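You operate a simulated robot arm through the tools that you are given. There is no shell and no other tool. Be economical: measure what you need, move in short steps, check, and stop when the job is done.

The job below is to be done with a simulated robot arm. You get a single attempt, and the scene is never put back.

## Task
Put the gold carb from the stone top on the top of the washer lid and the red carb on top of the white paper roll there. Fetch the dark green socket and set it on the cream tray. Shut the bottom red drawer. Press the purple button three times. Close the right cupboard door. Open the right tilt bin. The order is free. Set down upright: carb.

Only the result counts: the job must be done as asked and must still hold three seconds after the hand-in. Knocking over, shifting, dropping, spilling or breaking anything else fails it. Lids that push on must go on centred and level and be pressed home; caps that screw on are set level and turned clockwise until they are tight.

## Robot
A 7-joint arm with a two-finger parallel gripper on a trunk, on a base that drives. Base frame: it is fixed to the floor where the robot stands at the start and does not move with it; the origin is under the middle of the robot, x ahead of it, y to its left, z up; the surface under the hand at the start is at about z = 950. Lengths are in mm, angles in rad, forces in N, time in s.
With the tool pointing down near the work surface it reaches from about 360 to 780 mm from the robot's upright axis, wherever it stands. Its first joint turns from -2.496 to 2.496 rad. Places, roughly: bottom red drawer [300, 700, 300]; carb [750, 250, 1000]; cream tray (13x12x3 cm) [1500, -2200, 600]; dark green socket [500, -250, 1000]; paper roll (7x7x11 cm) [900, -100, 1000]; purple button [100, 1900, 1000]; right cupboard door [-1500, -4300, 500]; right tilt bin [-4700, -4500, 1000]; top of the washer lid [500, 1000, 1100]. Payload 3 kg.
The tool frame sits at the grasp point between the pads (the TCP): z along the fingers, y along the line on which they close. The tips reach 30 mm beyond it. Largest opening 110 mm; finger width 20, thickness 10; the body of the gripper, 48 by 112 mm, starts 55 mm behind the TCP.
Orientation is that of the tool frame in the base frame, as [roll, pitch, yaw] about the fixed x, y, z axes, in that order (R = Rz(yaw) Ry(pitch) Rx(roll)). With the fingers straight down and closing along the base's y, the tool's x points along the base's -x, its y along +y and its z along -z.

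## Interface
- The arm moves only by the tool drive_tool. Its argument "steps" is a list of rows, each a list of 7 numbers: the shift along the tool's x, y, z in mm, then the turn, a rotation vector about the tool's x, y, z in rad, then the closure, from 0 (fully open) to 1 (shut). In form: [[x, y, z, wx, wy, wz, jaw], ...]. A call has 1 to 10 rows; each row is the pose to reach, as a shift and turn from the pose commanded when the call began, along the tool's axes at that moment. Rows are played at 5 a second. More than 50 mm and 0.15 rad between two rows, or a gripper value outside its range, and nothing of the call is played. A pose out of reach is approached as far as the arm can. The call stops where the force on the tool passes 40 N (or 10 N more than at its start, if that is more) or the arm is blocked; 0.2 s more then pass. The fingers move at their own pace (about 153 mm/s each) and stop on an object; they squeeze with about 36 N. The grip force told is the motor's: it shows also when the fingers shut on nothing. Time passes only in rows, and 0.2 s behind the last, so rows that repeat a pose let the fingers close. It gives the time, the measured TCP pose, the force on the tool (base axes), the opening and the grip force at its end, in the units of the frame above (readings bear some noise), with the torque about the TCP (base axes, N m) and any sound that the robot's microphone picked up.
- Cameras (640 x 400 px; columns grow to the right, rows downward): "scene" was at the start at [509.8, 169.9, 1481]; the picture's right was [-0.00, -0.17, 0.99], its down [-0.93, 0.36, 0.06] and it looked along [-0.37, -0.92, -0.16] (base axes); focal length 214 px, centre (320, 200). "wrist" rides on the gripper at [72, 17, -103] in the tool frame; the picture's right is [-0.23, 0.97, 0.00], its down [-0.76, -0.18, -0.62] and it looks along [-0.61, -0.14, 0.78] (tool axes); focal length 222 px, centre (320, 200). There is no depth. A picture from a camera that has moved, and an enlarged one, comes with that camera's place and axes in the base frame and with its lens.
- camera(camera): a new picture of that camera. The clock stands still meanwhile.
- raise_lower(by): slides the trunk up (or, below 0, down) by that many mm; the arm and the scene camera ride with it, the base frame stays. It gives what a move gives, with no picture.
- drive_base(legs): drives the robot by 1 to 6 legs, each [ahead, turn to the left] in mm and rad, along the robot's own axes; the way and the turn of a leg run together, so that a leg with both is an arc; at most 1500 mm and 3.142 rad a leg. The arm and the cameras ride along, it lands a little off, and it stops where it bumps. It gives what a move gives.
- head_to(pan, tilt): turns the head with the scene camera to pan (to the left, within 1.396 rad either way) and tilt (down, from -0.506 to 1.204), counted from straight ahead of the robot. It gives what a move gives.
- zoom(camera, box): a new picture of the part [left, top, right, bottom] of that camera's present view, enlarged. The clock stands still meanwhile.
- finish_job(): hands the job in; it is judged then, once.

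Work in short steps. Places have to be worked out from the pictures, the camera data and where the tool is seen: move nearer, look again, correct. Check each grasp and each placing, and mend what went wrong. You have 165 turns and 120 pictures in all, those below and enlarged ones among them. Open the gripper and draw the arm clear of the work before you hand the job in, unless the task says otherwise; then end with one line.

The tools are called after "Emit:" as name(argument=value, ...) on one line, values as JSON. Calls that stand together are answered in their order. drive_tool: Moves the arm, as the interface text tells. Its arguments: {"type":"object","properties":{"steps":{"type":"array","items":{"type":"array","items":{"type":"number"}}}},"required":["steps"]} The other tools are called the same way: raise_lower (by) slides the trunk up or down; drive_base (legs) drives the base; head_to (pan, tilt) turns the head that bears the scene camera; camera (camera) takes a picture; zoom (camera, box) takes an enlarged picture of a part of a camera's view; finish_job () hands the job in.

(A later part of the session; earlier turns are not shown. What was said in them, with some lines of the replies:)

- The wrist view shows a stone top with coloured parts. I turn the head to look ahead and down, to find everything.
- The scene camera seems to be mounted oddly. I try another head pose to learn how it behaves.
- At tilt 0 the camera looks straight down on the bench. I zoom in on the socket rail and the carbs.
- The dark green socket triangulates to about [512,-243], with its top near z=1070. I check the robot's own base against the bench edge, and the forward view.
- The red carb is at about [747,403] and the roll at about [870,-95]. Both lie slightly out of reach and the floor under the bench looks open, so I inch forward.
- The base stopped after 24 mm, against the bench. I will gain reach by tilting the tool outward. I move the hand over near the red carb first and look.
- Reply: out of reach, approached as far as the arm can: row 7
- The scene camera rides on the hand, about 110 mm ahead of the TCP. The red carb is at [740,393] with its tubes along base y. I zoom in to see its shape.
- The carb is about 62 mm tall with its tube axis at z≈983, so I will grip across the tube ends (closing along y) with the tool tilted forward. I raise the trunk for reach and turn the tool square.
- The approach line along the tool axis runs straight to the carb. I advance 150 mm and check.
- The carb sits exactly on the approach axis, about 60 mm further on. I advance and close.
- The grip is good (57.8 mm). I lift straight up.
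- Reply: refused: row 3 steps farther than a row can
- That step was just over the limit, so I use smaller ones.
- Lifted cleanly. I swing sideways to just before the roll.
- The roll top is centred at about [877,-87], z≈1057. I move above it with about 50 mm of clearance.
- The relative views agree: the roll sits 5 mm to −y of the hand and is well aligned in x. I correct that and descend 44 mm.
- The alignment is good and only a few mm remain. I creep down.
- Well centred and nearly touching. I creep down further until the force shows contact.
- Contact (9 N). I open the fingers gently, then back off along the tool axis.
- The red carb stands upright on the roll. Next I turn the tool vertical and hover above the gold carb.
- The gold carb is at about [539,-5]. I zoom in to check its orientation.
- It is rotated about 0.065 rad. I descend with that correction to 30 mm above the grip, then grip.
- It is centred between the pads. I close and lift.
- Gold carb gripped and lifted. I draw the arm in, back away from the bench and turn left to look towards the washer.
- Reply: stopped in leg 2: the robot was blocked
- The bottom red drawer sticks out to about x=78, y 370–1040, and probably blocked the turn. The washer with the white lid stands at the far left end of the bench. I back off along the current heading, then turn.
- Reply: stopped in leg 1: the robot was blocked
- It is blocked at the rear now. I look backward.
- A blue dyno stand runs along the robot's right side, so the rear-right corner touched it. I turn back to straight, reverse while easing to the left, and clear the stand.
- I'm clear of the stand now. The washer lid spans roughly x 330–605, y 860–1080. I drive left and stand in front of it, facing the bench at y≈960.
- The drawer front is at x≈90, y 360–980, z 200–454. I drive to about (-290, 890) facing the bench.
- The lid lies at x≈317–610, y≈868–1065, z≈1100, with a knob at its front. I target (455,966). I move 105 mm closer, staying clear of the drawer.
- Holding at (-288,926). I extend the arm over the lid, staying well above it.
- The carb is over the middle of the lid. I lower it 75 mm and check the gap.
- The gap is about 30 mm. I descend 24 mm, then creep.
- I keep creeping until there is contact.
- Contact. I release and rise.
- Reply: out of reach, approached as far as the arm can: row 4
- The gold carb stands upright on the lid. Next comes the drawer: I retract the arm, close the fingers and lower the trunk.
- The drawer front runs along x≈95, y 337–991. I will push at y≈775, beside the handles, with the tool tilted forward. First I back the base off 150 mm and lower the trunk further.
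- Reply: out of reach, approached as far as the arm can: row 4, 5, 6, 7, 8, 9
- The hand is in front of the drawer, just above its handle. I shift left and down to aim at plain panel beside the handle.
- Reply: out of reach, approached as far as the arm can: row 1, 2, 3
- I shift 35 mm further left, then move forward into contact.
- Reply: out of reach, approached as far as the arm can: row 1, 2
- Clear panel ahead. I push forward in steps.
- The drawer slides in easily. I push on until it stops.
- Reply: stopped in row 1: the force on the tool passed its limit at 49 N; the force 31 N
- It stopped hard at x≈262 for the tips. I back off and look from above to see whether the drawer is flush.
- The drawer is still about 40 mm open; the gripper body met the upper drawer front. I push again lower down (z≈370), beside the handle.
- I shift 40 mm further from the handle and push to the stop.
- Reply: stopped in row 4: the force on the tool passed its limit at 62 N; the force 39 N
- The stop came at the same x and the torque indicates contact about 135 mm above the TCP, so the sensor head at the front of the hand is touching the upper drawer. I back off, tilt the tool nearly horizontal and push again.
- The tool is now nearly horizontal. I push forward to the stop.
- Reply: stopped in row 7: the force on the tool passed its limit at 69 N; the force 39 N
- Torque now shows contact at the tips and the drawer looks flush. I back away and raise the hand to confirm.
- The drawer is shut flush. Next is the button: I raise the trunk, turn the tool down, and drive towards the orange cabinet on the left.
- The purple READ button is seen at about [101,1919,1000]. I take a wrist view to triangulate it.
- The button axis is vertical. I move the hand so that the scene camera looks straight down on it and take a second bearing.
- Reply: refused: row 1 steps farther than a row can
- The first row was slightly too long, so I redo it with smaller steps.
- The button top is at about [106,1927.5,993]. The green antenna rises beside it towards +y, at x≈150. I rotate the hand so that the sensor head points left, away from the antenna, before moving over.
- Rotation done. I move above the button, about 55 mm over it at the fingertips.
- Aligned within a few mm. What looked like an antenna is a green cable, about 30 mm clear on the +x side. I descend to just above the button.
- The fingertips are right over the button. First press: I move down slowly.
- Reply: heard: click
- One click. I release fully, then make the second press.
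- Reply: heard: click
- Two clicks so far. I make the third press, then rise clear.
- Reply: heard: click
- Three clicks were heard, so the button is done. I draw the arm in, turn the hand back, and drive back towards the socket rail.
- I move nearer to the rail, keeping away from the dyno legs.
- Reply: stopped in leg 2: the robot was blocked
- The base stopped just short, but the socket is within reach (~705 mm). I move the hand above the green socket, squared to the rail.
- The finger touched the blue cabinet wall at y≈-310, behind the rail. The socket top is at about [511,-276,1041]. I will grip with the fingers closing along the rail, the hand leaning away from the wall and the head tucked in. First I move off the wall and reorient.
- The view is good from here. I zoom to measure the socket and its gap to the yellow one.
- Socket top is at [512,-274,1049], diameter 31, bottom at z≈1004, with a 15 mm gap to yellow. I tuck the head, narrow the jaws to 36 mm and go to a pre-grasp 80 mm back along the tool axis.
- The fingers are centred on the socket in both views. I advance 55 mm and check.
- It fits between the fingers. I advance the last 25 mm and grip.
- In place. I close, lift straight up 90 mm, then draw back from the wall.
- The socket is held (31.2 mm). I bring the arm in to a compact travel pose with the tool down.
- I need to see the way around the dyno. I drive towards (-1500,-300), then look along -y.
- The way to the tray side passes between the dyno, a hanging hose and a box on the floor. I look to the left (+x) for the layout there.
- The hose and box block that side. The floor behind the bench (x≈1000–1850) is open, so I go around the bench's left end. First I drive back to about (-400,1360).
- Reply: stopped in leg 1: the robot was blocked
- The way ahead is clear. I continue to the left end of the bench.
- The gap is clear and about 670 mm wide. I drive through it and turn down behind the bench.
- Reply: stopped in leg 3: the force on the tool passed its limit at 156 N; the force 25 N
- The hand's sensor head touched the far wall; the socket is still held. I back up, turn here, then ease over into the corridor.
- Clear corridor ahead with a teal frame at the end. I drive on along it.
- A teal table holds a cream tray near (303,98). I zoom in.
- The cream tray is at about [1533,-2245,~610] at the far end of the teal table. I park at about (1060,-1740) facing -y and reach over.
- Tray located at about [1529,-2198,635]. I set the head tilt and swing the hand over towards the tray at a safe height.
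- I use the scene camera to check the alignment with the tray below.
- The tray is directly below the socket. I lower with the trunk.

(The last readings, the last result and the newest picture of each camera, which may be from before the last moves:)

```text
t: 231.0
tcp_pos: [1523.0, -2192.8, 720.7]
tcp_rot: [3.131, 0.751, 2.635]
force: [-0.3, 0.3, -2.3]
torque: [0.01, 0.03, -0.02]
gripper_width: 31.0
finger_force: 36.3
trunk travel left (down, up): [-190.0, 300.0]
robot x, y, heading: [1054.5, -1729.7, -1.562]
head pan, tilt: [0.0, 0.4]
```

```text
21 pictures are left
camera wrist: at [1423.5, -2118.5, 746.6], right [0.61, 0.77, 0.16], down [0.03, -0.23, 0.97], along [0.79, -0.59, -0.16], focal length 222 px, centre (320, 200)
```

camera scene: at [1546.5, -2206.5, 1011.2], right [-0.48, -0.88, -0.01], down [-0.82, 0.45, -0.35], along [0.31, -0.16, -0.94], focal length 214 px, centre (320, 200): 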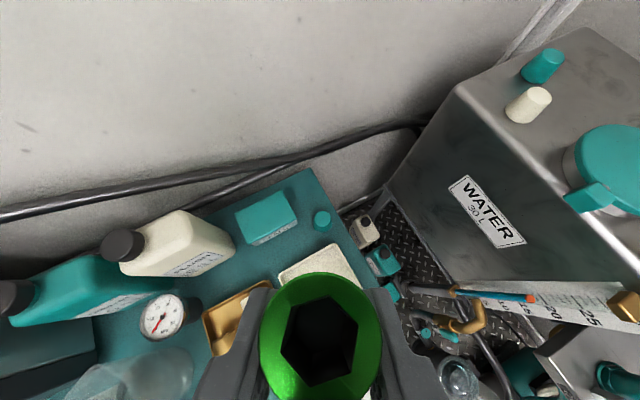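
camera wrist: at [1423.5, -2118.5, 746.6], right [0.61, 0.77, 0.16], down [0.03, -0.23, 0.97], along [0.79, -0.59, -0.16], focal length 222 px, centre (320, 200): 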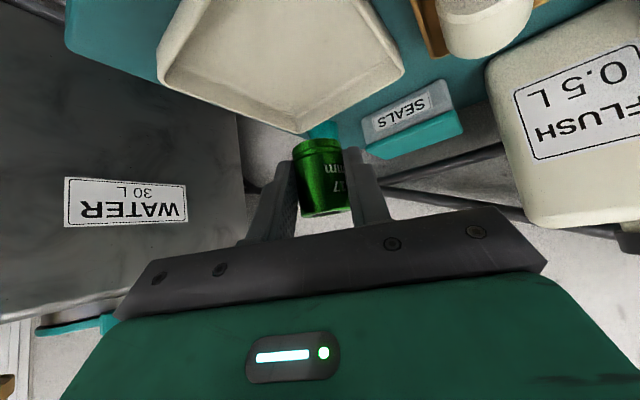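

The tray rim spans x 1467–1594, y -2253 to -2148, so the socket is centred. I lower 60 mm more, then creep.

Emit:
raise_lower(by=-58)

Emit:
drive_tool(steps=[[2, 0, 2.2, 0, 0, 0, 0.9], [4, 0, 4.4, 0, 0, 0, 0.9], [4, 0, 4.4, 0, 0, 0, 0.9]])

Emit:
camera(camera="wrist")

```text
t: 231.9
tcp_pos: [1522.3, -2193.3, 662.1]
tcp_rot: [3.131, 0.751, 2.633]
force: [0.2, -1.3, -0.8]
torque: [-0.04, 0.03, 0.01]
gripper_width: 31.1
finger_force: 35.9
trunk travel left (down, up): [-132.0, 358.0]
robot x, y, heading: [1050.4, -1730.6, -1.562]
head pan, tilt: [0.0, 0.4]
```

```text
t: 232.7
tcp_pos: [1522.4, -2193.9, 656.4]
tcp_rot: [3.131, 0.748, 2.633]
force: [-0.3, 0.0, -1.7]
torque: [-0.01, 0.02, -0.02]
gripper_width: 31.1
finger_force: 35.5
trunk travel left (down, up): [-132.0, 358.0]
robot x, y, heading: [1054.4, -1728.4, -1.564]
head pan, tilt: [0.0, 0.4]
```

```text
20 pictures are left
camera wrist: at [1423.5, -2119.0, 682.3], right [0.61, 0.77, 0.16], down [0.03, -0.23, 0.97], along [0.79, -0.59, -0.16], focal length 222 px, centre (320, 200)
```

wrist: 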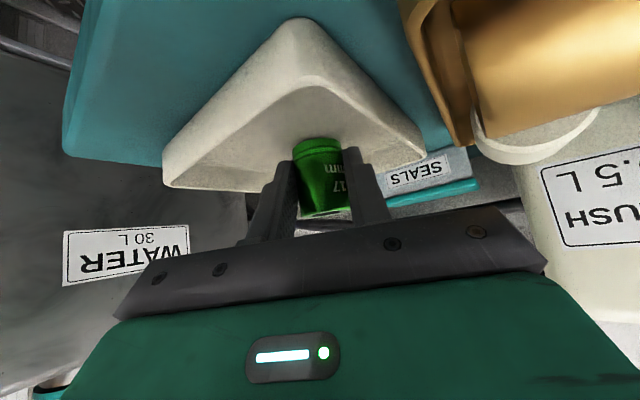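

I creep down to contact.

Emit:
drive_tool(steps=[[1.4, 0, 1.5, 0, 0, 0, 0.9], [2.7, 0, 2.9, 0, 0, 0, 0.9], [2.7, 0, 2.9, 0, 0, 0, 0.9]])

Emit:
drive_tool(steps=[[1.4, 0, 1.5, 0, 0, 0, 0.9], [2, 0, 2.2, 0, 0, 0, 0.9], [2, 0, 2.2, 0, 0, 0, 0.9]])

```text
t: 233.5
tcp_pos: [1519.8, -2194.4, 653.2]
tcp_rot: [3.132, 0.752, 2.633]
force: [0.9, -3.0, 12.7]
torque: [-0.23, -0.01, -0.02]
gripper_width: 30.9
finger_force: 35.9
trunk travel left (down, up): [-132.0, 358.0]
robot x, y, heading: [1052.8, -1728.7, -1.561]
head pan, tilt: [0.0, 0.4]
```

```text
t: 234.3
tcp_pos: [1521.7, -2194.2, 653.0]
tcp_rot: [3.135, 0.757, 2.635]
force: [2.1, -2.6, 37.1]
torque: [-0.46, -0.3, -0.06]
gripper_width: 31.1
finger_force: 36.2
trunk travel left (down, up): [-132.0, 358.0]
robot x, y, heading: [1055.6, -1729.3, -1.566]
head pan, tilt: [0.0, 0.4]
```

Firm contact on the tray. I ease the pressure, open the fingers moderately and back out along the tool axis.

Emit:
drive_tool(steps=[[-2, 0, -2.2, 0, 0, 0, 0.9], [-2, 0, -2.2, 0, 0, 0, 0.7], [-2, 0, -2.2, 0, 0, 0, 0.55], [-2, 0, -2.2, 0, 0, 0, 0.55]])

Emit:
drive_tool(steps=[[0, 0, -20, 0, 0, 0, 0.55], [0, 0, -60, 0, 0, 0, 0.55], [-10, 0, -105, 0, 0, 0, 0.55], [-30, 0, -150, 0, 0, 0, 0.55]])

Emit:
camera(camera="wrist")

```text
t: 235.3
tcp_pos: [1521.9, -2191.6, 653.3]
tcp_rot: [3.132, 0.749, 2.634]
force: [-0.4, 7.6, 19.0]
torque: [-0.21, -0.08, 0.08]
gripper_width: 46.9
finger_force: 0.2
trunk travel left (down, up): [-132.0, 358.0]
robot x, y, heading: [1054.1, -1729.9, -1.563]
head pan, tilt: [0.0, 0.4]
```

```text
t: 236.3
tcp_pos: [1451.4, -2157.4, 783.4]
tcp_rot: [3.131, 0.749, 2.634]
force: [1.3, 0.3, -0.3]
torque: [0.06, -0.03, 0.04]
gripper_width: 49.5
finger_force: 0.2
trunk travel left (down, up): [-132.0, 358.0]
robot x, y, heading: [1057.0, -1729.5, -1.561]
head pan, tilt: [0.0, 0.4]
```

```text
19 pictures are left
camera wrist: at [1351.6, -2082.7, 810.0], right [0.61, 0.77, 0.16], down [0.03, -0.23, 0.97], along [0.79, -0.59, -0.16], focal length 222 px, centre (320, 200)
```

wrist: 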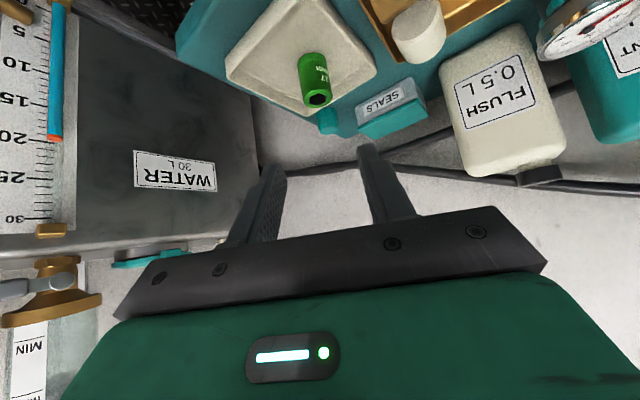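

The socket stands on the cream tray. I raise the trunk and fold the arm into travel pose for the long drive to the cupboard.

Emit:
raise_lower(by=330)

Emit:
drive_tool(steps=[[20, -11, -19, 0, 0.15, 0, 0.8], [41, -22, -38, 0, 0.3, 0, 1], [62, -33, -58, 0, 0.45, 0, 1], [82, -44, -77, 0, 0.6, 0, 1], [103, -55, -96, 0, 0.748, 0, 1]])

Emit:
drive_tool(steps=[[22, -10, 0, 0, 0, 0.107, 1], [45, -21, 0, 0, 0, 0.214, 1], [67, -31, 0, 0, 0, 0.321, 1], [90, -42, 0, 0, 0, 0.428, 1], [112, -52, 0, 0, 0, 0.535, 1], [134, -62, 0, 0, 0, 0.642, 1], [157, -73, 0, 0, 0, 0.749, 1], [179, -83, 0, 0, 0, 0.856, 1], [202, -94, 0, 0, 0, 0.963, 1], [224, -104, 0, 0, 0, 1.07, 1]])

Emit:
head_to(pan=-1.2, tilt=0.0)

Emit:
camera(camera="scene")

```text
t: 239.6
tcp_pos: [1451.3, -2158.6, 1113.5]
tcp_rot: [3.128, 0.751, 2.633]
force: [-0.9, 0.1, 0.1]
torque: [0.03, 0.0, 0.02]
gripper_width: 49.4
finger_force: 0.1
trunk travel left (down, up): [-462.0, 28.0]
robot x, y, heading: [1052.3, -1727.9, -1.561]
head pan, tilt: [0.0, 0.4]
```

```text
t: 240.8
tcp_pos: [1300.8, -2137.8, 1111.6]
tcp_rot: [3.133, 0.002, 2.64]
force: [-0.1, 0.7, -0.6]
torque: [0.0, -0.02, -0.02]
gripper_width: 0.0
finger_force: 35.8
trunk travel left (down, up): [-462.0, 28.0]
robot x, y, heading: [1051.8, -1729.0, -1.56]
head pan, tilt: [0.0, 0.4]
```

```text
t: 243.0
tcp_pos: [1054.2, -2122.2, 1113.1]
tcp_rot: [3.137, -0.006, 1.57]
force: [0.0, 1.2, -0.4]
torque: [0.0, 0.0, 0.02]
gripper_width: 0.0
finger_force: 36.0
trunk travel left (down, up): [-462.0, 28.0]
robot x, y, heading: [1056.3, -1730.7, -1.559]
head pan, tilt: [0.0, 0.4]
```

```text
t: 244.4
tcp_pos: [1054.8, -2122.5, 1113.0]
tcp_rot: [3.135, -0.005, 1.572]
force: [0.2, 0.3, 0.4]
torque: [0.02, 0.01, 0.04]
gripper_width: 0.0
finger_force: 36.0
trunk travel left (down, up): [-462.0, 28.0]
robot x, y, heading: [1054.5, -1730.5, -1.56]
head pan, tilt: [-1.201, 0.0]
```

```text
18 pictures are left
camera scene: at [969.9, -2232.2, 1208.0], right [-0.37, -0.01, 0.93], down [0.0, 1.0, 0.01], along [-0.93, 0.0, -0.37], focal length 214 px, centre (320, 200)
```

scene: 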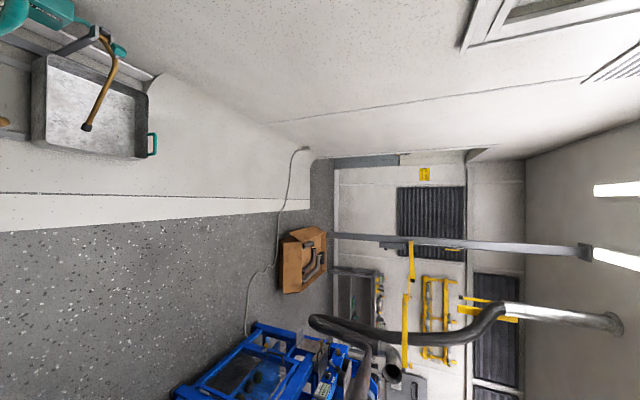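

The box leaves no gap that way, so I go back the way I came, in reverse.

Emit:
drive_base(legs=[[0, -0.368], [-1026, 0], [0, 0.358], [-900, 0]])

```text
t: 256.3
tcp_pos: [1390.5, -254.7, 1113.6]
tcp_rot: [3.138, -0.005, 1.573]
force: [0.5, -0.5, -0.9]
torque: [0.02, -0.01, 0.01]
gripper_width: 0.0
finger_force: 36.0
trunk travel left (down, up): [-462.0, 28.0]
robot x, y, heading: [1392.3, 138.7, -1.561]
head pan, tilt: [-1.201, 0.0]
```

Emit:
drive_base(legs=[[-900, 0], [0, 0.5], [-430, 0], [0, 1.07]])

```text
t: 267.5
tcp_pos: [1571.3, 1406.2, 1113.4]
tcp_rot: [3.137, -0.007, -3.14]
force: [-0.3, 0.1, 0.4]
torque: [0.03, -0.01, 0.0]
gripper_width: 0.3
finger_force: 36.0
trunk travel left (down, up): [-462.0, 28.0]
robot x, y, heading: [1179.3, 1370.2, 0.009]
head pan, tilt: [-1.201, 0.0]
```

Emit:
drive_base(legs=[[0, -0.025], [-800, 0], [-800, 0], [0, 0.516], [-1500, 0]])

```text
t: 284.6
tcp_pos: [-1429.5, 971.0, 1113.5]
tcp_rot: [3.136, -0.006, -2.697]
force: [-0.8, -0.4, 0.3]
torque: [0.02, -0.01, 0.0]
gripper_width: 0.3
finger_force: 35.8
trunk travel left (down, up): [-462.0, 28.0]
robot x, y, heading: [-1767.3, 769.7, 0.442]
head pan, tilt: [-1.201, 0.0]
```

Through the gap. I turn and head down towards the doorway.

Emit:
drive_base(legs=[[0, -2.215], [900, 0], [900, 0], [0, 0.2]])

Emit:
head_to(pan=0, tilt=-0.5)

Emit:
camera(camera="scene")

```text
t: 289.6
tcp_pos: [-1743.3, 372.1, 1114.9]
tcp_rot: [3.137, -0.009, 1.543]
force: [0.0, 0.2, -0.7]
torque: [-0.03, -0.04, 0.0]
gripper_width: 0.0
finger_force: 36.1
trunk travel left (down, up): [-462.0, 28.0]
robot x, y, heading: [-1702.0, 765.2, -1.632]
head pan, tilt: [-1.201, 0.0]
stopped in leg 1: the robot was blocked; the commanded pose is now the measured one
```

```text
t: 291.0
tcp_pos: [-1741.3, 370.9, 1114.3]
tcp_rot: [3.137, -0.006, 1.54]
force: [-0.1, 0.8, 0.1]
torque: [0.01, -0.01, -0.01]
gripper_width: 0.2
finger_force: 35.8
trunk travel left (down, up): [-462.0, 28.0]
robot x, y, heading: [-1701.7, 764.6, -1.634]
head pan, tilt: [0.0, -0.499]
```

```text
17 pictures are left
camera scene: at [-1748.1, 221.6, 1175.3], right [-1.0, 0.03, 0.0], down [0.03, 0.88, -0.47], along [-0.01, -0.47, -0.88], focal length 214 px, centre (320, 200)
```

scene: 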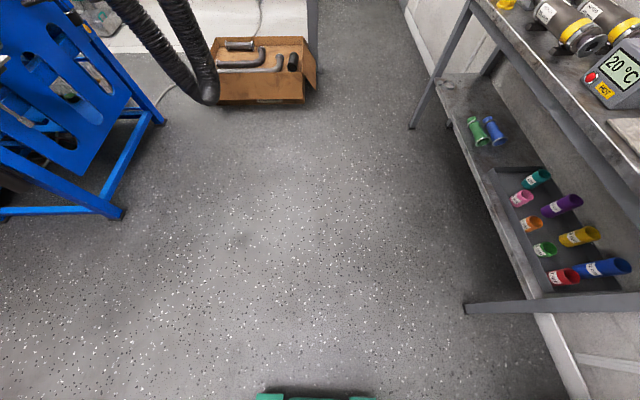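

The rear touched something, but ahead it is clear. The passage lies between the box (x≈-1760) and the shelf (x≈-2460). I drive on.

Emit:
drive_base(legs=[[400, 0], [0, -0.224], [1424, 0], [0, 0.29], [500, 0]])

Emit:
camera(camera="scene")

```text
t: 304.6
tcp_pos: [-2137.2, -1920.3, 1114.2]
tcp_rot: [3.135, -0.007, 1.616]
force: [-0.2, 0.4, 0.2]
torque: [-0.01, -0.02, 0.01]
gripper_width: 0.0
finger_force: 36.1
trunk travel left (down, up): [-462.0, 28.0]
robot x, y, heading: [-2120.8, -1523.8, -1.555]
head pan, tilt: [0.0, -0.499]
```

```text
16 pictures are left
camera scene: at [-2130.7, -2070.2, 1175.2], right [-1.0, -0.05, -0.01], down [-0.04, 0.88, -0.47], along [0.03, -0.47, -0.88], focal length 214 px, centre (320, 200)
```

scene: 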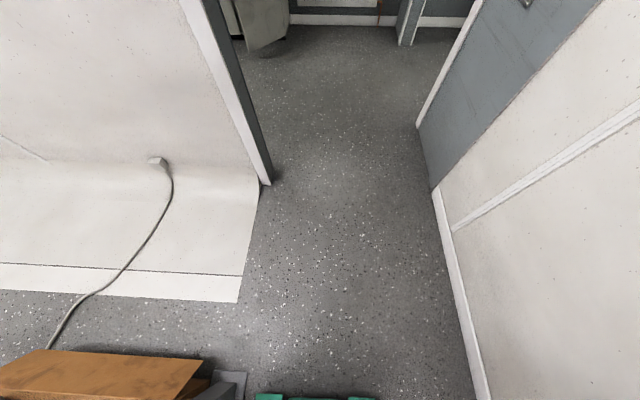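

The doorway lies ahead, with a cupboard with an open door beyond on the left. I drive through.

Emit:
drive_base(legs=[[0, -0.06], [1350, 0]])

Emit:
camera(camera="scene")

```text
t: 311.8
tcp_pos: [-2228.0, -3272.0, 1114.6]
tcp_rot: [3.136, -0.007, 1.553]
force: [0.7, 0.4, 0.5]
torque: [-0.01, 0.01, 0.01]
gripper_width: 0.1
finger_force: 35.9
trunk travel left (down, up): [-462.0, 28.0]
robot x, y, heading: [-2192.2, -2877.8, -1.616]
head pan, tilt: [0.0, -0.499]
```

```text
15 pictures are left
camera scene: at [-2231.0, -3422.1, 1175.8], right [-1.0, 0.02, -0.01], down [0.02, 0.88, -0.47], along [0.0, -0.47, -0.88], focal length 214 px, centre (320, 200)
```

scene: 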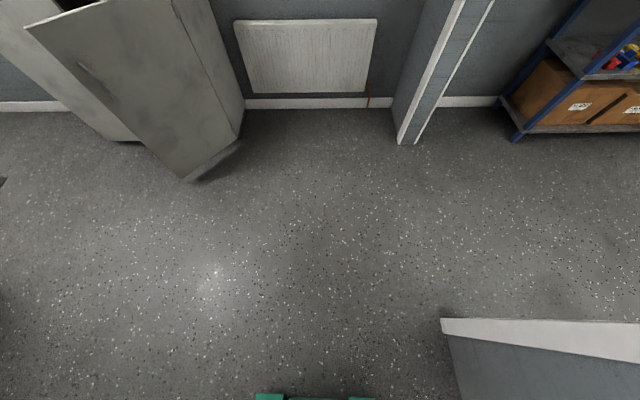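

The cupboard's right door is hinged at about (-1628,-4635), with its free edge at (-1355,-4218). Pushing straight along -y at x≈-1380 will close it. I drive to (-1380,-3500) facing -y.

Emit:
drive_base(legs=[[250, 0], [0, 1.19], [903, 0], [0, -1.147]])

Emit:
camera(camera="scene")

```text
t: 324.1
tcp_pos: [-1388.5, -3904.2, 1116.1]
tcp_rot: [3.136, -0.006, 1.599]
force: [-0.5, 0.0, 0.2]
torque: [-0.02, 0.04, 0.01]
gripper_width: 0.1
finger_force: 36.2
trunk travel left (down, up): [-462.0, 28.0]
robot x, y, heading: [-1329.6, -3510.1, -1.569]
head pan, tilt: [0.0, -0.499]
```

```text
14 pictures are left
camera scene: at [-1385.7, -4052.5, 1176.4], right [-1.0, -0.03, -0.01], down [-0.02, 0.88, -0.47], along [0.02, -0.47, -0.88], focal length 214 px, centre (320, 200)
```

scene: 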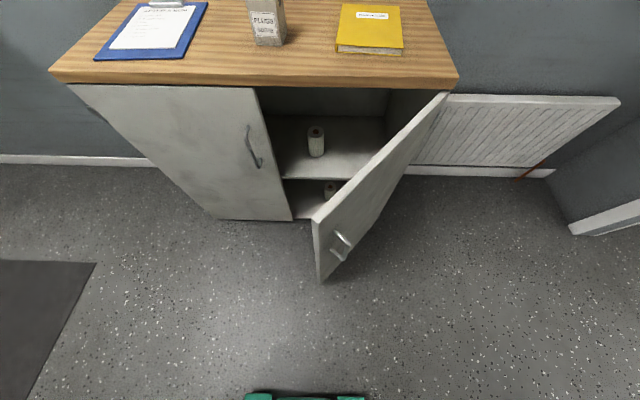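

The door top is at z≈806 and its handle at z≈510. I will push at z≈650, x≈-1440 with the tool near horizontal. I lower the trunk and pitch the tool forward.

Emit:
raise_lower(by=-400)

Emit:
drive_tool(steps=[[-13, -6, 7, 0, -0.14, 0, 1], [-26, -12, 14, 0, -0.28, 0, 1], [-39, -18, 21, 0, -0.42, 0, 1], [-52, -24, 28, 0, -0.56, 0, 1], [-65, -30, 35, 0, -0.7, 0, 1], [-78, -36, 42, 0, -0.84, 0, 1], [-91, -42, 49, 0, -0.98, 0, 1], [-104, -48, 56, 0, -1.12, 0, 1], [-118, -54, 66, 0, -1.25, 0, 1]])

Emit:
drive_base(legs=[[250, 0]])

Emit:
head_to(pan=0, tilt=0.6)

Emit:
camera(camera="wrist")

```text
t: 327.9
tcp_pos: [-1389.6, -3903.7, 716.3]
tcp_rot: [3.137, -0.008, 1.599]
force: [0.1, -0.6, 0.5]
torque: [0.0, 0.02, -0.02]
gripper_width: 0.0
finger_force: 36.0
trunk travel left (down, up): [-62.0, 428.0]
robot x, y, heading: [-1330.6, -3507.9, -1.563]
head pan, tilt: [0.0, -0.499]
```

```text
t: 329.9
tcp_pos: [-1439.0, -4082.2, 636.9]
tcp_rot: [2.968, 1.107, 1.531]
force: [1.8, -0.9, 1.0]
torque: [0.08, 0.06, -0.06]
gripper_width: 0.0
finger_force: 36.2
out of reach, approached as far as the arm can: row 3, 4, 5, 6, 7, 8, 9
trunk travel left (down, up): [-62.0, 428.0]
robot x, y, heading: [-1331.4, -3507.3, -1.563]
head pan, tilt: [0.0, -0.499]
```

```text
t: 331.7
tcp_pos: [-1439.8, -4335.2, 640.4]
tcp_rot: [2.957, 1.11, 1.518]
force: [0.1, -0.4, -0.1]
torque: [-0.01, -0.01, -0.02]
gripper_width: 0.0
finger_force: 35.7
trunk travel left (down, up): [-62.0, 428.0]
robot x, y, heading: [-1331.3, -3763.3, -1.566]
head pan, tilt: [0.0, -0.499]
```

```text
t: 333.1
tcp_pos: [-1440.6, -4335.7, 640.7]
tcp_rot: [2.958, 1.109, 1.518]
force: [0.1, -0.3, 0.3]
torque: [0.02, -0.04, 0.01]
gripper_width: 0.1
finger_force: 36.2
trunk travel left (down, up): [-62.0, 428.0]
robot x, y, heading: [-1330.6, -3757.2, -1.563]
head pan, tilt: [0.0, 0.6]
```

```text
13 pictures are left
camera wrist: at [-1434.5, -4208.2, 622.7], right [0.96, 0.01, 0.28], down [-0.28, 0.2, 0.94], along [-0.05, -0.98, 0.19], focal length 222 px, centre (320, 200)
```

wrist: 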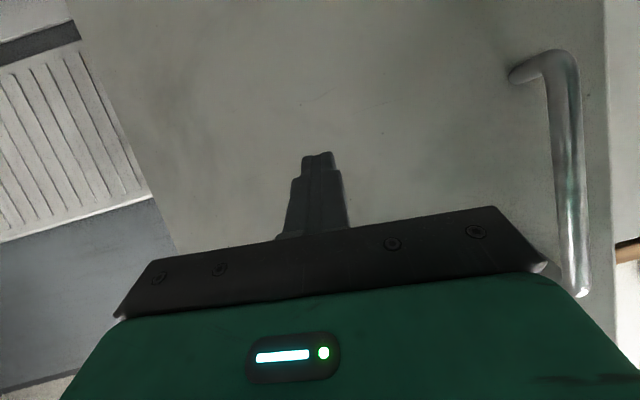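

The fingertips are on the door and the handle is clear to the side. I push further by driving.

Emit:
drive_base(legs=[[180, 0]])

Emit:
drive_base(legs=[[50, 0]])

Emit:
camera(camera="wrist")

```text
t: 334.4
tcp_pos: [-1437.7, -4475.4, 639.7]
tcp_rot: [2.942, 1.092, 1.505]
force: [-7.5, 60.6, 26.3]
torque: [-0.52, 0.0, -0.36]
gripper_width: 0.0
finger_force: 36.2
trunk travel left (down, up): [-62.0, 428.0]
robot x, y, heading: [-1326.8, -3910.2, -1.567]
head pan, tilt: [0.0, 0.6]
stopped in leg 1: the force on the tool passed its limit at 196 N (the readings are from after the stop); the commanded pose is now the measured one
```

```text
t: 335.1
tcp_pos: [-1438.4, -4474.5, 638.8]
tcp_rot: [2.936, 1.085, 1.503]
force: [-2.4, 58.4, 33.3]
torque: [-0.69, 0.12, -0.26]
gripper_width: 0.0
finger_force: 36.2
trunk travel left (down, up): [-62.0, 428.0]
robot x, y, heading: [-1329.6, -3911.6, -1.566]
head pan, tilt: [0.0, 0.6]
stopped in leg 1: the force on the tool passed its limit at 111 N (the readings are from after the stop); the commanded pose is now the measured one
```

```text
12 pictures are left
camera wrist: at [-1433.0, -4347.8, 623.7], right [0.96, 0.0, 0.29], down [-0.29, 0.17, 0.94], along [-0.05, -0.98, 0.17], focal length 222 px, centre (320, 200)
```

wrist: 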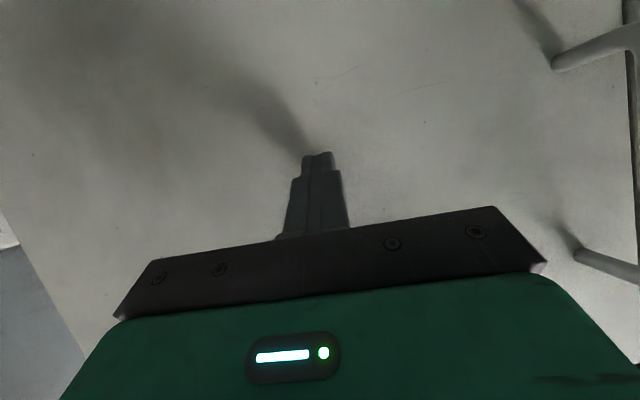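

It is firm at the tips, likely closed. I back off and look.

Emit:
drive_base(legs=[[-350, 0]])

Emit:
head_to(pan=0, tilt=0.2)

Emit:
camera(camera="scene")

```text
t: 337.4
tcp_pos: [-1437.6, -4131.4, 635.7]
tcp_rot: [2.938, 1.083, 1.507]
force: [0.7, -1.5, 0.2]
torque: [-0.02, -0.01, 0.0]
gripper_width: 0.0
finger_force: 35.8
trunk travel left (down, up): [-62.0, 428.0]
robot x, y, heading: [-1325.3, -3563.8, -1.566]
head pan, tilt: [0.0, 0.6]
```

```text
t: 338.3
tcp_pos: [-1438.0, -4131.0, 638.4]
tcp_rot: [2.938, 1.082, 1.507]
force: [1.0, -0.1, 0.3]
torque: [-0.01, -0.01, 0.04]
gripper_width: 0.2
finger_force: 35.4
trunk travel left (down, up): [-62.0, 428.0]
robot x, y, heading: [-1327.8, -3560.9, -1.568]
head pan, tilt: [0.0, 0.201]
```

```text
11 pictures are left
camera scene: at [-1446.9, -4140.4, 733.5], right [-0.99, -0.12, -0.1], down [0.0, 0.63, -0.77], along [0.15, -0.76, -0.63], focal length 214 px, centre (320, 200)
```

scene: 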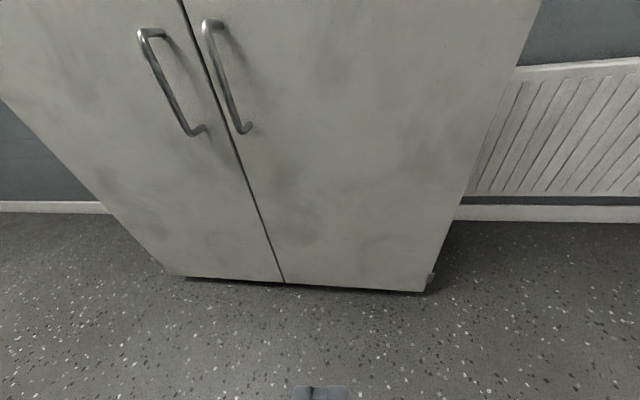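

The cupboard door is shut. Now the tilt bin at about [-4700,-4500,1000]. I fold the arm to travel pose and drive west.

Emit:
raise_lower(by=400)

Emit:
drive_tool(steps=[[6, 0, -21, 0, 0.135, 0, 1], [11, 0, -42, 0, 0.27, 0, 1], [17, 0, -63, 0, 0.405, 0, 1], [22, 0, -84, 0, 0.54, 0, 1], [28, 0, -105, 0, 0.675, 0, 1], [34, 0, -126, 0, 0.81, 0, 1], [39, 0, -147, 0, 0.945, 0, 1], [45, 0, -169, 0, 1.08, 0, 1]])

Emit:
drive_base(legs=[[0, -1.324], [1100, 0], [0, -0.22], [600, 0]])

Emit:
head_to(pan=0, tilt=-0.5)

Emit:
camera(camera="scene")

```text
t: 342.1
tcp_pos: [-1438.0, -4130.0, 1036.7]
tcp_rot: [2.938, 1.082, 1.505]
force: [-0.1, 0.2, 0.3]
torque: [0.0, 0.01, -0.01]
gripper_width: 0.1
finger_force: 35.7
trunk travel left (down, up): [-462.0, 28.0]
robot x, y, heading: [-1328.6, -3562.9, -1.567]
head pan, tilt: [0.0, 0.201]
```

```text
t: 343.9
tcp_pos: [-1463.8, -3960.2, 1076.2]
tcp_rot: [3.048, 0.011, 1.687]
force: [0.3, -0.3, 0.0]
torque: [0.0, -0.01, -0.01]
gripper_width: 0.0
finger_force: 36.6
out of reach, approached as far as the arm can: row 1
trunk travel left (down, up): [-462.0, 28.0]
robot x, y, heading: [-1327.0, -3560.1, -1.559]
head pan, tilt: [0.0, 0.201]
```

```text
t: 356.5
tcp_pos: [-3367.0, -3781.2, 1076.0]
tcp_rot: [3.046, 0.011, 0.165]
force: [0.0, 0.0, 0.9]
torque: [0.02, 0.01, -0.01]
gripper_width: 0.0
finger_force: 36.0
trunk travel left (down, up): [-462.0, 28.0]
robot x, y, heading: [-2962.9, -3894.4, -3.085]
head pan, tilt: [0.0, 0.201]
```

```text
t: 357.6
tcp_pos: [-3366.3, -3780.8, 1076.7]
tcp_rot: [3.045, 0.009, 0.163]
force: [0.0, 0.5, 0.1]
torque: [0.0, 0.02, -0.02]
gripper_width: 0.0
finger_force: 35.9
trunk travel left (down, up): [-462.0, 28.0]
robot x, y, heading: [-2961.9, -3893.7, -3.085]
head pan, tilt: [0.0, -0.499]
```

```text
10 pictures are left
camera scene: at [-3515.4, -3799.2, 1139.2], right [-0.16, 0.98, -0.1], down [0.87, 0.1, -0.49], along [-0.47, -0.16, -0.87], focal length 214 px, centre (320, 200)
```

scene: 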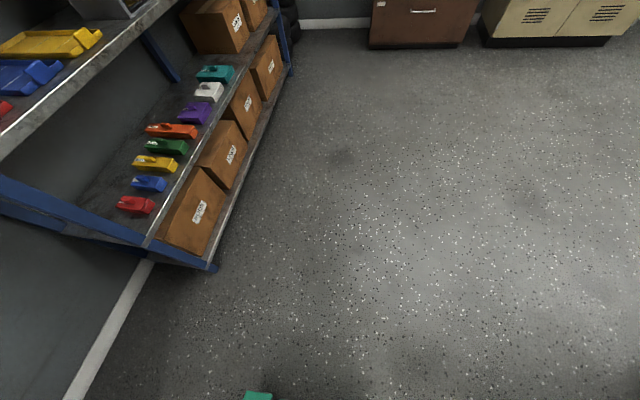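

A long shelf lies along y≈-4510, from x≈-3640 to -5415. I drive to about (-4700,-3800) and face it.

Emit:
drive_base(legs=[[0, -0.111], [1000, 0], [740, 0], [0, 1.625]])

Emit:
head_to(pan=0, tilt=-0.5)

Emit:
camera(camera="scene")

```text
t: 371.1
tcp_pos: [-4832.1, -4183.3, 1076.1]
tcp_rot: [3.046, 0.011, 1.704]
force: [0.1, -0.6, 0.2]
torque: [-0.04, -0.01, -0.01]
gripper_width: 0.2
finger_force: 36.3
trunk travel left (down, up): [-462.0, 28.0]
robot x, y, heading: [-4763.4, -3783.0, -1.549]
head pan, tilt: [0.0, -0.499]
```

```text
t: 371.7
tcp_pos: [-4832.5, -4183.1, 1076.4]
tcp_rot: [3.047, 0.012, 1.703]
force: [1.0, -0.4, 0.0]
torque: [-0.02, 0.03, -0.02]
gripper_width: 0.0
finger_force: 35.7
trunk travel left (down, up): [-462.0, 28.0]
robot x, y, heading: [-4762.0, -3783.5, -1.551]
head pan, tilt: [0.0, -0.499]
```

```text
9 pictures are left
camera scene: at [-4819.4, -4331.5, 1140.0], right [-0.99, -0.13, -0.09], down [-0.07, 0.87, -0.49], along [0.15, -0.47, -0.87], focal length 214 px, centre (320, 200)
```

scene: 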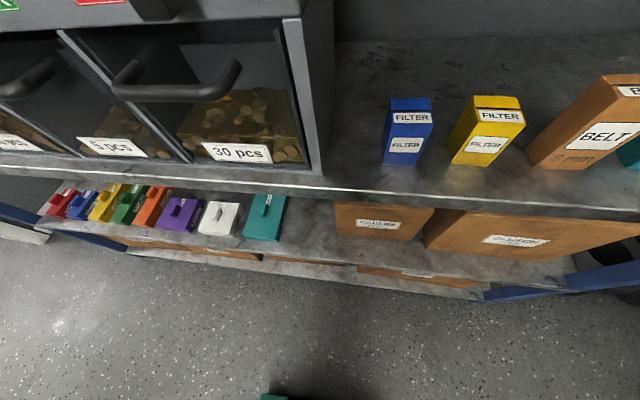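

The tilt bins are at the upper left; the right one is "30 pcs" with a black bar handle near [-4655,-4490,1030]. I square up the tool, move it closer and take a second bearing.

Emit:
drive_tool(steps=[[-20, 20, -30, 0.02, 0, 0.027, 0.8], [-50, 50, -59, 0.038, 0, 0.053, 0.6], [-86, 86, -59, 0.057, 0, 0.08, 0.5], [-122, 122, -59, 0.076, 0, 0.106, 0.5], [-159, 158, -59, 0.0955, 0, 0.133, 0.5]])

Emit:
head_to(pan=0, tilt=0.0)

Emit:
camera(camera="scene")

```text
refused: row 2 steps farther than a row can; nothing moved
```

```text
t: 372.6
tcp_pos: [-4832.8, -4183.9, 1077.3]
tcp_rot: [3.046, 0.011, 1.705]
force: [-0.3, -0.2, -0.2]
torque: [0.01, 0.0, 0.0]
gripper_width: 0.1
finger_force: 36.4
trunk travel left (down, up): [-462.0, 28.0]
robot x, y, heading: [-4764.6, -3781.3, -1.549]
head pan, tilt: [0.0, 0.0]
```

```text
8 pictures are left
camera scene: at [-4822.2, -4292.0, 1116.5], right [-0.99, -0.13, -0.1], down [-0.13, 0.99, -0.01], along [0.1, 0.0, -1.0], focal length 214 px, centre (320, 200)
```

scene: 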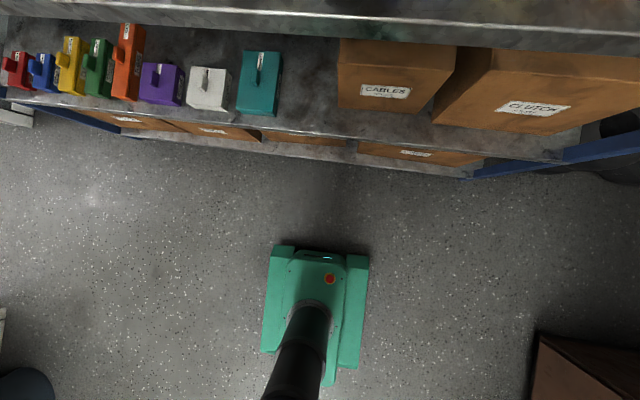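

A row was too long, so I redo it with smaller steps before looking.

Emit:
drive_tool(steps=[[-26, 26, -20, 0.016, 0, 0.022, 0.8], [-53, 53, -40, 0.032, 0, 0.044, 0.6], [-80, 80, -59, 0.048, 0, 0.066, 0.5], [-106, 106, -59, 0.064, 0, 0.088, 0.5], [-133, 132, -59, 0.08, 0, 0.11, 0.5], [-159, 158, -59, 0.0955, 0, 0.133, 0.5]])

```text
t: 374.0
tcp_pos: [-4662.7, -4319.2, 1152.4]
tcp_rot: [-3.142, 0.005, 1.57]
force: [-0.2, 0.6, 0.1]
torque: [-0.03, 0.01, 0.0]
gripper_width: 54.7
finger_force: 0.0
trunk travel left (down, up): [-462.0, 28.0]
robot x, y, heading: [-4763.1, -3784.2, -1.548]
head pan, tilt: [0.0, 0.0]
```

Now a picture from here.

Emit:
camera(camera="scene")

```text
7 pictures are left
camera scene: at [-4663.1, -4429.2, 1191.3], right [-1.0, 0.0, 0.0], down [0.0, 1.0, 0.0], along [0.0, 0.0, -1.0], focal length 214 px, centre (320, 200)
```

scene: 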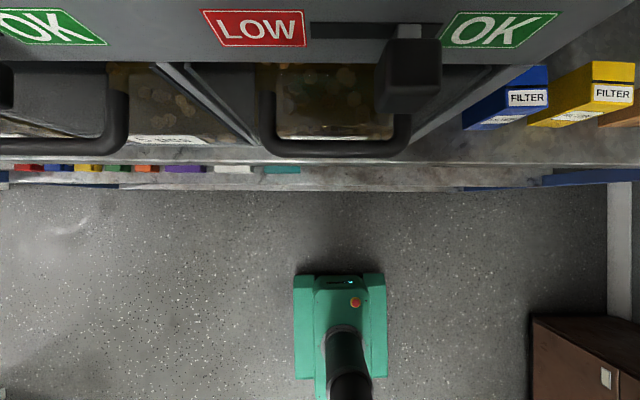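

The handle bar is centred at about [-4673,-4469,1042], 12 mm thick, with a slider knob above its right part. I will grip it at x≈-4650 from the front, with the fingers closing vertically. I roll the tool a quarter turn first.

Emit:
drive_tool(steps=[[0, 2, 0, 0, 0, 0.15, 0.5], [0, 4, 0, 0, 0, 0.3, 0.5], [0, 6, 0, 0, 0, 0.45, 0.5], [0, 8, 0, 0, 0, 0.6, 0.5], [0, 10, 0, 0, 0, 0.75, 0.6], [0, 12, 0, 0, 0, 0.9, 0.65], [0, 12, 0, 0, 0, 1.05, 0.65], [0, 12, 0, 0, 0, 1.2, 0.65], [0, 12, 0, 0, 0, 1.35, 0.65], [0, 12, 0, 0, 0, 1.5, 0.65]])

Emit:
drive_tool(steps=[[0, 7, 4, -0.13, 0, 0, 0.65], [0, 14, 8, -0.26, 0, 0.02, 0.65], [0, 21, 12, -0.39, 0, 0.04, 0.65], [0, 28, 16, -0.52, 0, 0.05, 0.65], [0, 35, 20, -0.65, 0, 0.06, 0.65], [0, 42, 24, -0.78, 0, 0.06, 0.65], [0, 50, 28, -0.91, 0, 0.07, 0.65], [0, 58, 32, -1.04, 0, 0.07, 0.65], [0, 65, 36, -1.17, 0, 0.07, 0.65]])

```text
t: 376.2
tcp_pos: [-4649.3, -4319.7, 1152.1]
tcp_rot: [3.138, 0.0, 0.07]
force: [-0.2, 0.2, -1.3]
torque: [0.01, 0.0, 0.01]
gripper_width: 38.5
finger_force: 0.0
trunk travel left (down, up): [-462.0, 28.0]
robot x, y, heading: [-4763.5, -3786.5, -1.546]
head pan, tilt: [0.0, 0.0]
```

```text
t: 378.2
tcp_pos: [-4644.2, -4397.1, 1136.2]
tcp_rot: [1.964, -0.036, 0.015]
force: [-0.1, 0.6, 0.1]
torque: [0.05, -0.01, 0.02]
gripper_width: 38.6
finger_force: 0.0
out of reach, approached as far as the arm can: row 9
trunk travel left (down, up): [-462.0, 28.0]
robot x, y, heading: [-4764.1, -3780.1, -1.55]
head pan, tilt: [0.0, 0.0]
```

Orientation is good. I move to a pre-grasp 40 mm before the bar and check with the wrist camera.

Emit:
drive_tool(steps=[[-4, -32, 10, 0, 0, 0, 0.65], [-9, -64, 30, 0, 0, 0, 0.65], [-9, -64, 51, 0, 0, 0, 0.65]])

Emit:
camera(camera="wrist")

```text
t: 379.0
tcp_pos: [-4651.3, -4417.9, 1053.9]
tcp_rot: [1.97, -0.036, 0.015]
force: [-0.2, -0.3, 0.7]
torque: [0.01, -0.02, 0.0]
gripper_width: 38.6
finger_force: 0.1
trunk travel left (down, up): [-462.0, 28.0]
robot x, y, heading: [-4764.7, -3785.3, -1.547]
head pan, tilt: [0.0, 0.0]
```

```text
6 pictures are left
camera wrist: at [-4580.9, -4327.5, 1113.0], right [-0.25, -0.38, 0.89], down [-0.77, 0.63, 0.05], along [-0.58, -0.68, -0.45], focal length 222 px, centre (320, 200)
```

wrist: 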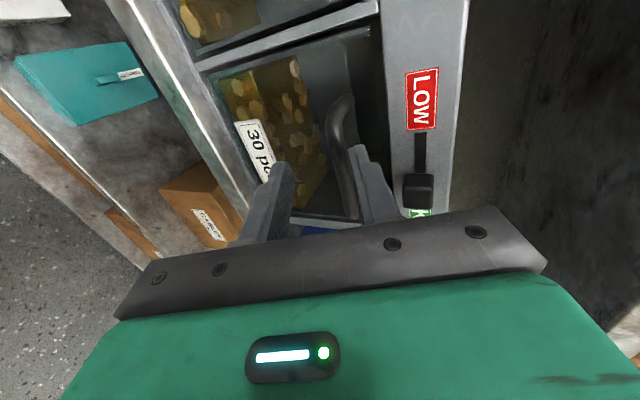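

The bar is about 20 mm above the grip line, at y≈-4462, z≈1057. I shift up, then advance around the bar and close.

Emit:
drive_tool(steps=[[0, 20, 0, 0, 0, 0, 0.65], [0, 20, 15, 0, 0, 0, 0.65], [0, 20, 28, 0, 0, 0, 0.65]])

Emit:
camera(camera="wrist")

```text
t: 379.8
tcp_pos: [-4650.3, -4451.5, 1062.6]
tcp_rot: [1.968, -0.037, 0.016]
force: [1.0, 0.3, -0.1]
torque: [-0.01, 0.01, 0.02]
gripper_width: 38.5
finger_force: 0.0
trunk travel left (down, up): [-462.0, 28.0]
robot x, y, heading: [-4766.9, -3784.1, -1.548]
head pan, tilt: [0.0, 0.0]
```

```text
5 pictures are left
camera wrist: at [-4580.7, -4360.9, 1120.9], right [-0.25, -0.38, 0.89], down [-0.77, 0.63, 0.05], along [-0.58, -0.68, -0.46], focal length 222 px, centre (320, 200)
```

wrist: 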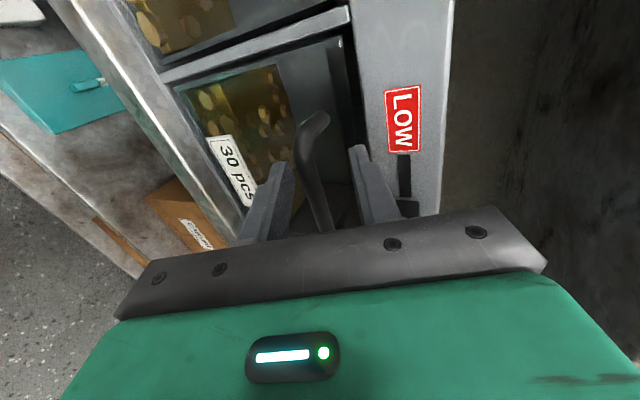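

The bar is centred between the fingers. I close.

Emit:
drive_tool(steps=[[0, 0, 0, 0, 0, 0, 0.85], [0, 0, 0, 0, 0, 0, 1], [0, 0, 0, 0, 0, 0, 1], [0, 0, 0, 0, 0, 0, 1]])

```text
t: 380.5
tcp_pos: [-4651.2, -4447.8, 1057.2]
tcp_rot: [1.985, -0.035, 0.017]
force: [2.5, -3.2, -10.2]
torque: [0.25, 0.89, 0.34]
gripper_width: 12.0
finger_force: 44.9
trunk travel left (down, up): [-462.0, 28.0]
robot x, y, heading: [-4763.9, -3782.4, -1.55]
head pan, tilt: [0.0, 0.0]
stopped in row 3: the force on the tool passed its limit at 42 N (the readings are from after the stop); the commanded pose is now the measured one
```

Gripped (12 mm bar). I pull out and down along the tilt arc.

Emit:
drive_tool(steps=[[0, -7, -6, 0, 0, 0, 1], [0, -14, -12.5, 0, 0, 0, 1], [0, -22, -17, 0, 0, 0, 1], [0, -29, -22, 0, 0, 0, 1]])

```text
t: 381.5
tcp_pos: [-4649.7, -4415.9, 1042.0]
tcp_rot: [1.98, -0.037, 0.017]
force: [-2.0, 8.1, 17.0]
torque: [-0.26, 0.85, 0.17]
gripper_width: 11.9
finger_force: 44.8
trunk travel left (down, up): [-462.0, 28.0]
robot x, y, heading: [-4761.9, -3785.4, -1.545]
head pan, tilt: [0.0, 0.0]
```

It moves. The upward force means I am pulling down too fast, so I continue more outward.

Emit:
drive_tool(steps=[[0, -1, -8, 0, 0, 0, 1], [0, -6, -14, 0, 0, 0, 1], [0, -13, -20, 0, 0, 0, 1], [0, -20, -25, 0, 0, 0, 1]])

```text
t: 382.5
tcp_pos: [-4650.2, -4387.5, 1028.1]
tcp_rot: [1.996, -0.035, 0.016]
force: [-3.8, -21.2, -22.8]
torque: [0.27, 0.92, 0.39]
gripper_width: 12.1
finger_force: 45.0
trunk travel left (down, up): [-462.0, 28.0]
robot x, y, heading: [-4761.0, -3783.8, -1.546]
head pan, tilt: [0.0, 0.0]
```

The force points back toward the hinge, now about 43° from vertical. I continue tangentially, mostly downward.

Emit:
drive_tool(steps=[[0, -9, -3, 0, 0, 0, 1], [0, -17, -4, 0, 0, 0, 1], [0, -25, -5, 0, 0, 0, 1], [0, -33, -4.8, 0, 0, 0, 1]])

Emit:
camera(camera="wrist")

```text
t: 383.5
tcp_pos: [-4650.9, -4376.6, 1012.6]
tcp_rot: [1.982, -0.035, 0.01]
force: [-30.1, 13.1, 10.4]
torque: [-0.14, 1.16, -0.35]
gripper_width: 12.6
finger_force: 44.6
out of reach, approached as far as the arm can: row 1, 2, 3, 4
trunk travel left (down, up): [-462.0, 28.0]
robot x, y, heading: [-4767.3, -3783.3, -1.552]
head pan, tilt: [0.0, 0.0]
```

```text
4 pictures are left
camera wrist: at [-4581.0, -4286.6, 1073.3], right [-0.25, -0.39, 0.88], down [-0.77, 0.63, 0.06], along [-0.58, -0.67, -0.46], focal length 222 px, centre (320, 200)
```

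wrist: 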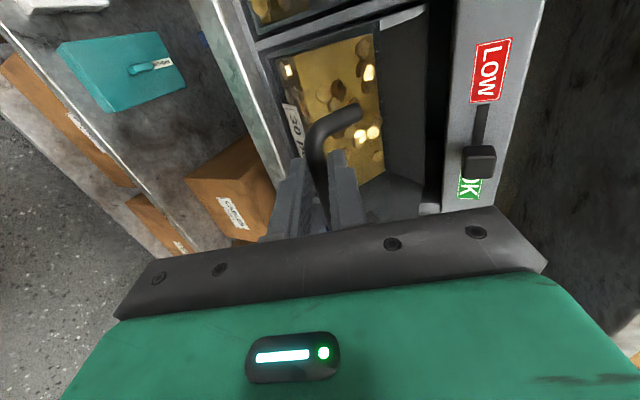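

The bin is tilting out. The arm nears its limit here, so I use the trunk to go further down and the base to pull back.

Emit:
raise_lower(by=-15)

Emit:
drive_base(legs=[[-12, 0]])

```text
t: 384.1
tcp_pos: [-4646.5, -4376.9, 999.5]
tcp_rot: [1.979, -0.036, 0.019]
force: [-8.4, 23.4, 13.4]
torque: [0.09, 0.48, 0.76]
gripper_width: 12.2
finger_force: 44.7
trunk travel left (down, up): [-447.0, 43.0]
robot x, y, heading: [-4764.5, -3781.5, -1.551]
head pan, tilt: [0.0, 0.0]
```

```text
t: 384.9
tcp_pos: [-4647.1, -4370.1, 997.8]
tcp_rot: [1.981, -0.036, 0.019]
force: [-0.1, -35.2, -7.1]
torque: [-0.15, 0.67, 0.34]
gripper_width: 12.3
finger_force: 44.9
trunk travel left (down, up): [-447.0, 43.0]
robot x, y, heading: [-4768.9, -3769.8, -1.551]
head pan, tilt: [0.0, 0.0]
```

The bin is about 55–60° open. I feel further down for its stop.

Emit:
raise_lower(by=-15)

Emit:
camera(camera="wrist")

```text
t: 385.3
tcp_pos: [-4647.4, -4369.5, 998.1]
tcp_rot: [1.96, -0.041, 0.016]
force: [-4.2, 3.3, 10.0]
torque: [-0.12, 0.89, 0.38]
gripper_width: 12.2
finger_force: 45.1
trunk travel left (down, up): [-438.0, 52.0]
robot x, y, heading: [-4761.5, -3773.6, -1.549]
head pan, tilt: [0.0, 0.0]
stopped: the force on the tool passed its limit at 56 N (the readings are from after the stop); the commanded pose is now the measured one
```

```text
3 pictures are left
camera wrist: at [-4577.4, -4277.7, 1054.5], right [-0.26, -0.37, 0.89], down [-0.77, 0.63, 0.04], along [-0.58, -0.68, -0.45], focal length 222 px, centre (320, 200)
```

wrist: 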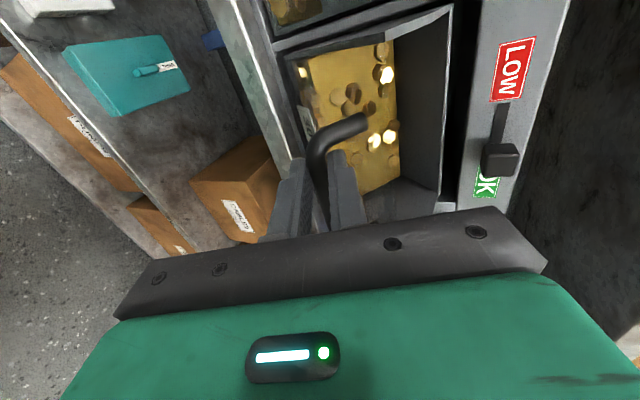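

The bin has reached its stop. I release and draw back along the tool axis.

Emit:
drive_tool(steps=[[0, 0, 0, 0, 0, 0, 0.8], [0, 0, 0, 0, 0, 0, 0.65], [0, 0, 0, 0, 0, 0, 0.65], [0, 0, -20, 0, 0, 0, 0.65], [0, 0, -40, 0, 0, 0, 0.65]])

Emit:
drive_base(legs=[[-150, 0]])

Emit:
camera(camera="wrist")

```text
t: 386.5
tcp_pos: [-4647.1, -4370.5, 997.0]
tcp_rot: [1.962, -0.042, 0.015]
force: [0.7, -0.3, -0.4]
torque: [0.02, 0.0, -0.02]
gripper_width: 38.4
finger_force: 0.0
out of reach, approached as far as the arm can: row 4, 5
trunk travel left (down, up): [-438.0, 52.0]
robot x, y, heading: [-4760.8, -3775.2, -1.549]
head pan, tilt: [0.0, 0.0]
```

```text
t: 387.9
tcp_pos: [-4650.3, -4216.7, 996.0]
tcp_rot: [1.962, -0.041, 0.014]
force: [0.0, -0.5, -1.0]
torque: [-0.03, -0.04, -0.03]
gripper_width: 38.7
finger_force: 0.1
trunk travel left (down, up): [-438.0, 52.0]
robot x, y, heading: [-4766.2, -3617.9, -1.547]
head pan, tilt: [0.0, 0.0]
```

```text
2 pictures are left
camera wrist: at [-4580.1, -4125.3, 1053.8], right [-0.26, -0.38, 0.89], down [-0.77, 0.63, 0.04], along [-0.58, -0.68, -0.45], focal length 222 px, centre (320, 200)
```

wrist: 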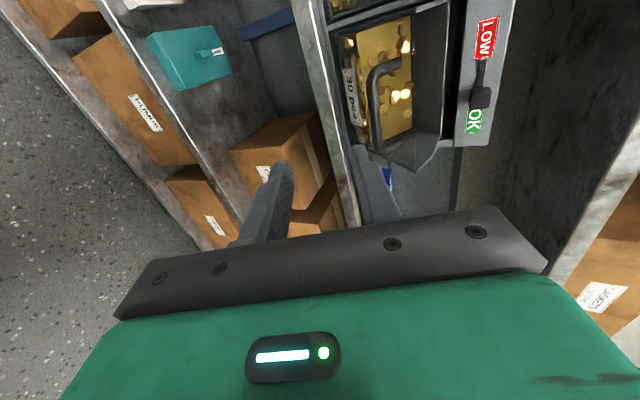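

The right tilt bin stays open and the hand is clear. I open the gripper fully and hand in.

Emit:
drive_tool(steps=[[0, 0, 0, 0, 0, 0, 0.3], [0, 0, 0, 0, 0, 0, 0], [0, 0, 0, 0, 0, 0, 0]])

Emit:
zoom(camera="wrist", box=[300, 0, 520, 180])

```text
t: 388.7
tcp_pos: [-4649.3, -4216.5, 996.1]
tcp_rot: [1.961, -0.04, 0.015]
force: [0.2, 0.1, -0.6]
torque: [-0.04, -0.01, 0.0]
gripper_width: 110.1
finger_force: 0.1
trunk travel left (down, up): [-438.0, 52.0]
robot x, y, heading: [-4768.7, -3616.0, -1.547]
head pan, tilt: [0.0, 0.0]
```

```text
2.22 times, centred on (410, 90) of wrist
camera zoom: at [-4580.2, -4125.0, 1054.4], right [-0.26, -0.38, 0.89], down [-0.77, 0.63, 0.04], along [-0.58, -0.68, -0.45], focal length 494 px, centre (120, 444)
```

zoom: 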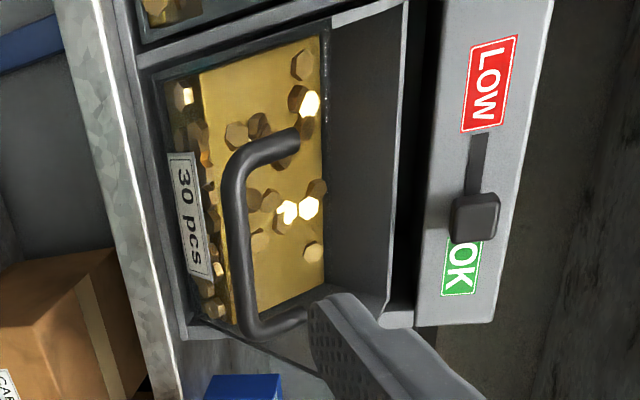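

The bin is clearly tilted out and holds, so every part of the job is done. I hand in.

Emit:
finish_job()

```text
The job is handed in.
```

I finished every part of the task and handed it in: both carbs stand upright in place, the socket is on the cream tray, the drawer and cupboard door are shut, the button clicked three times, and the right tilt bin is open.
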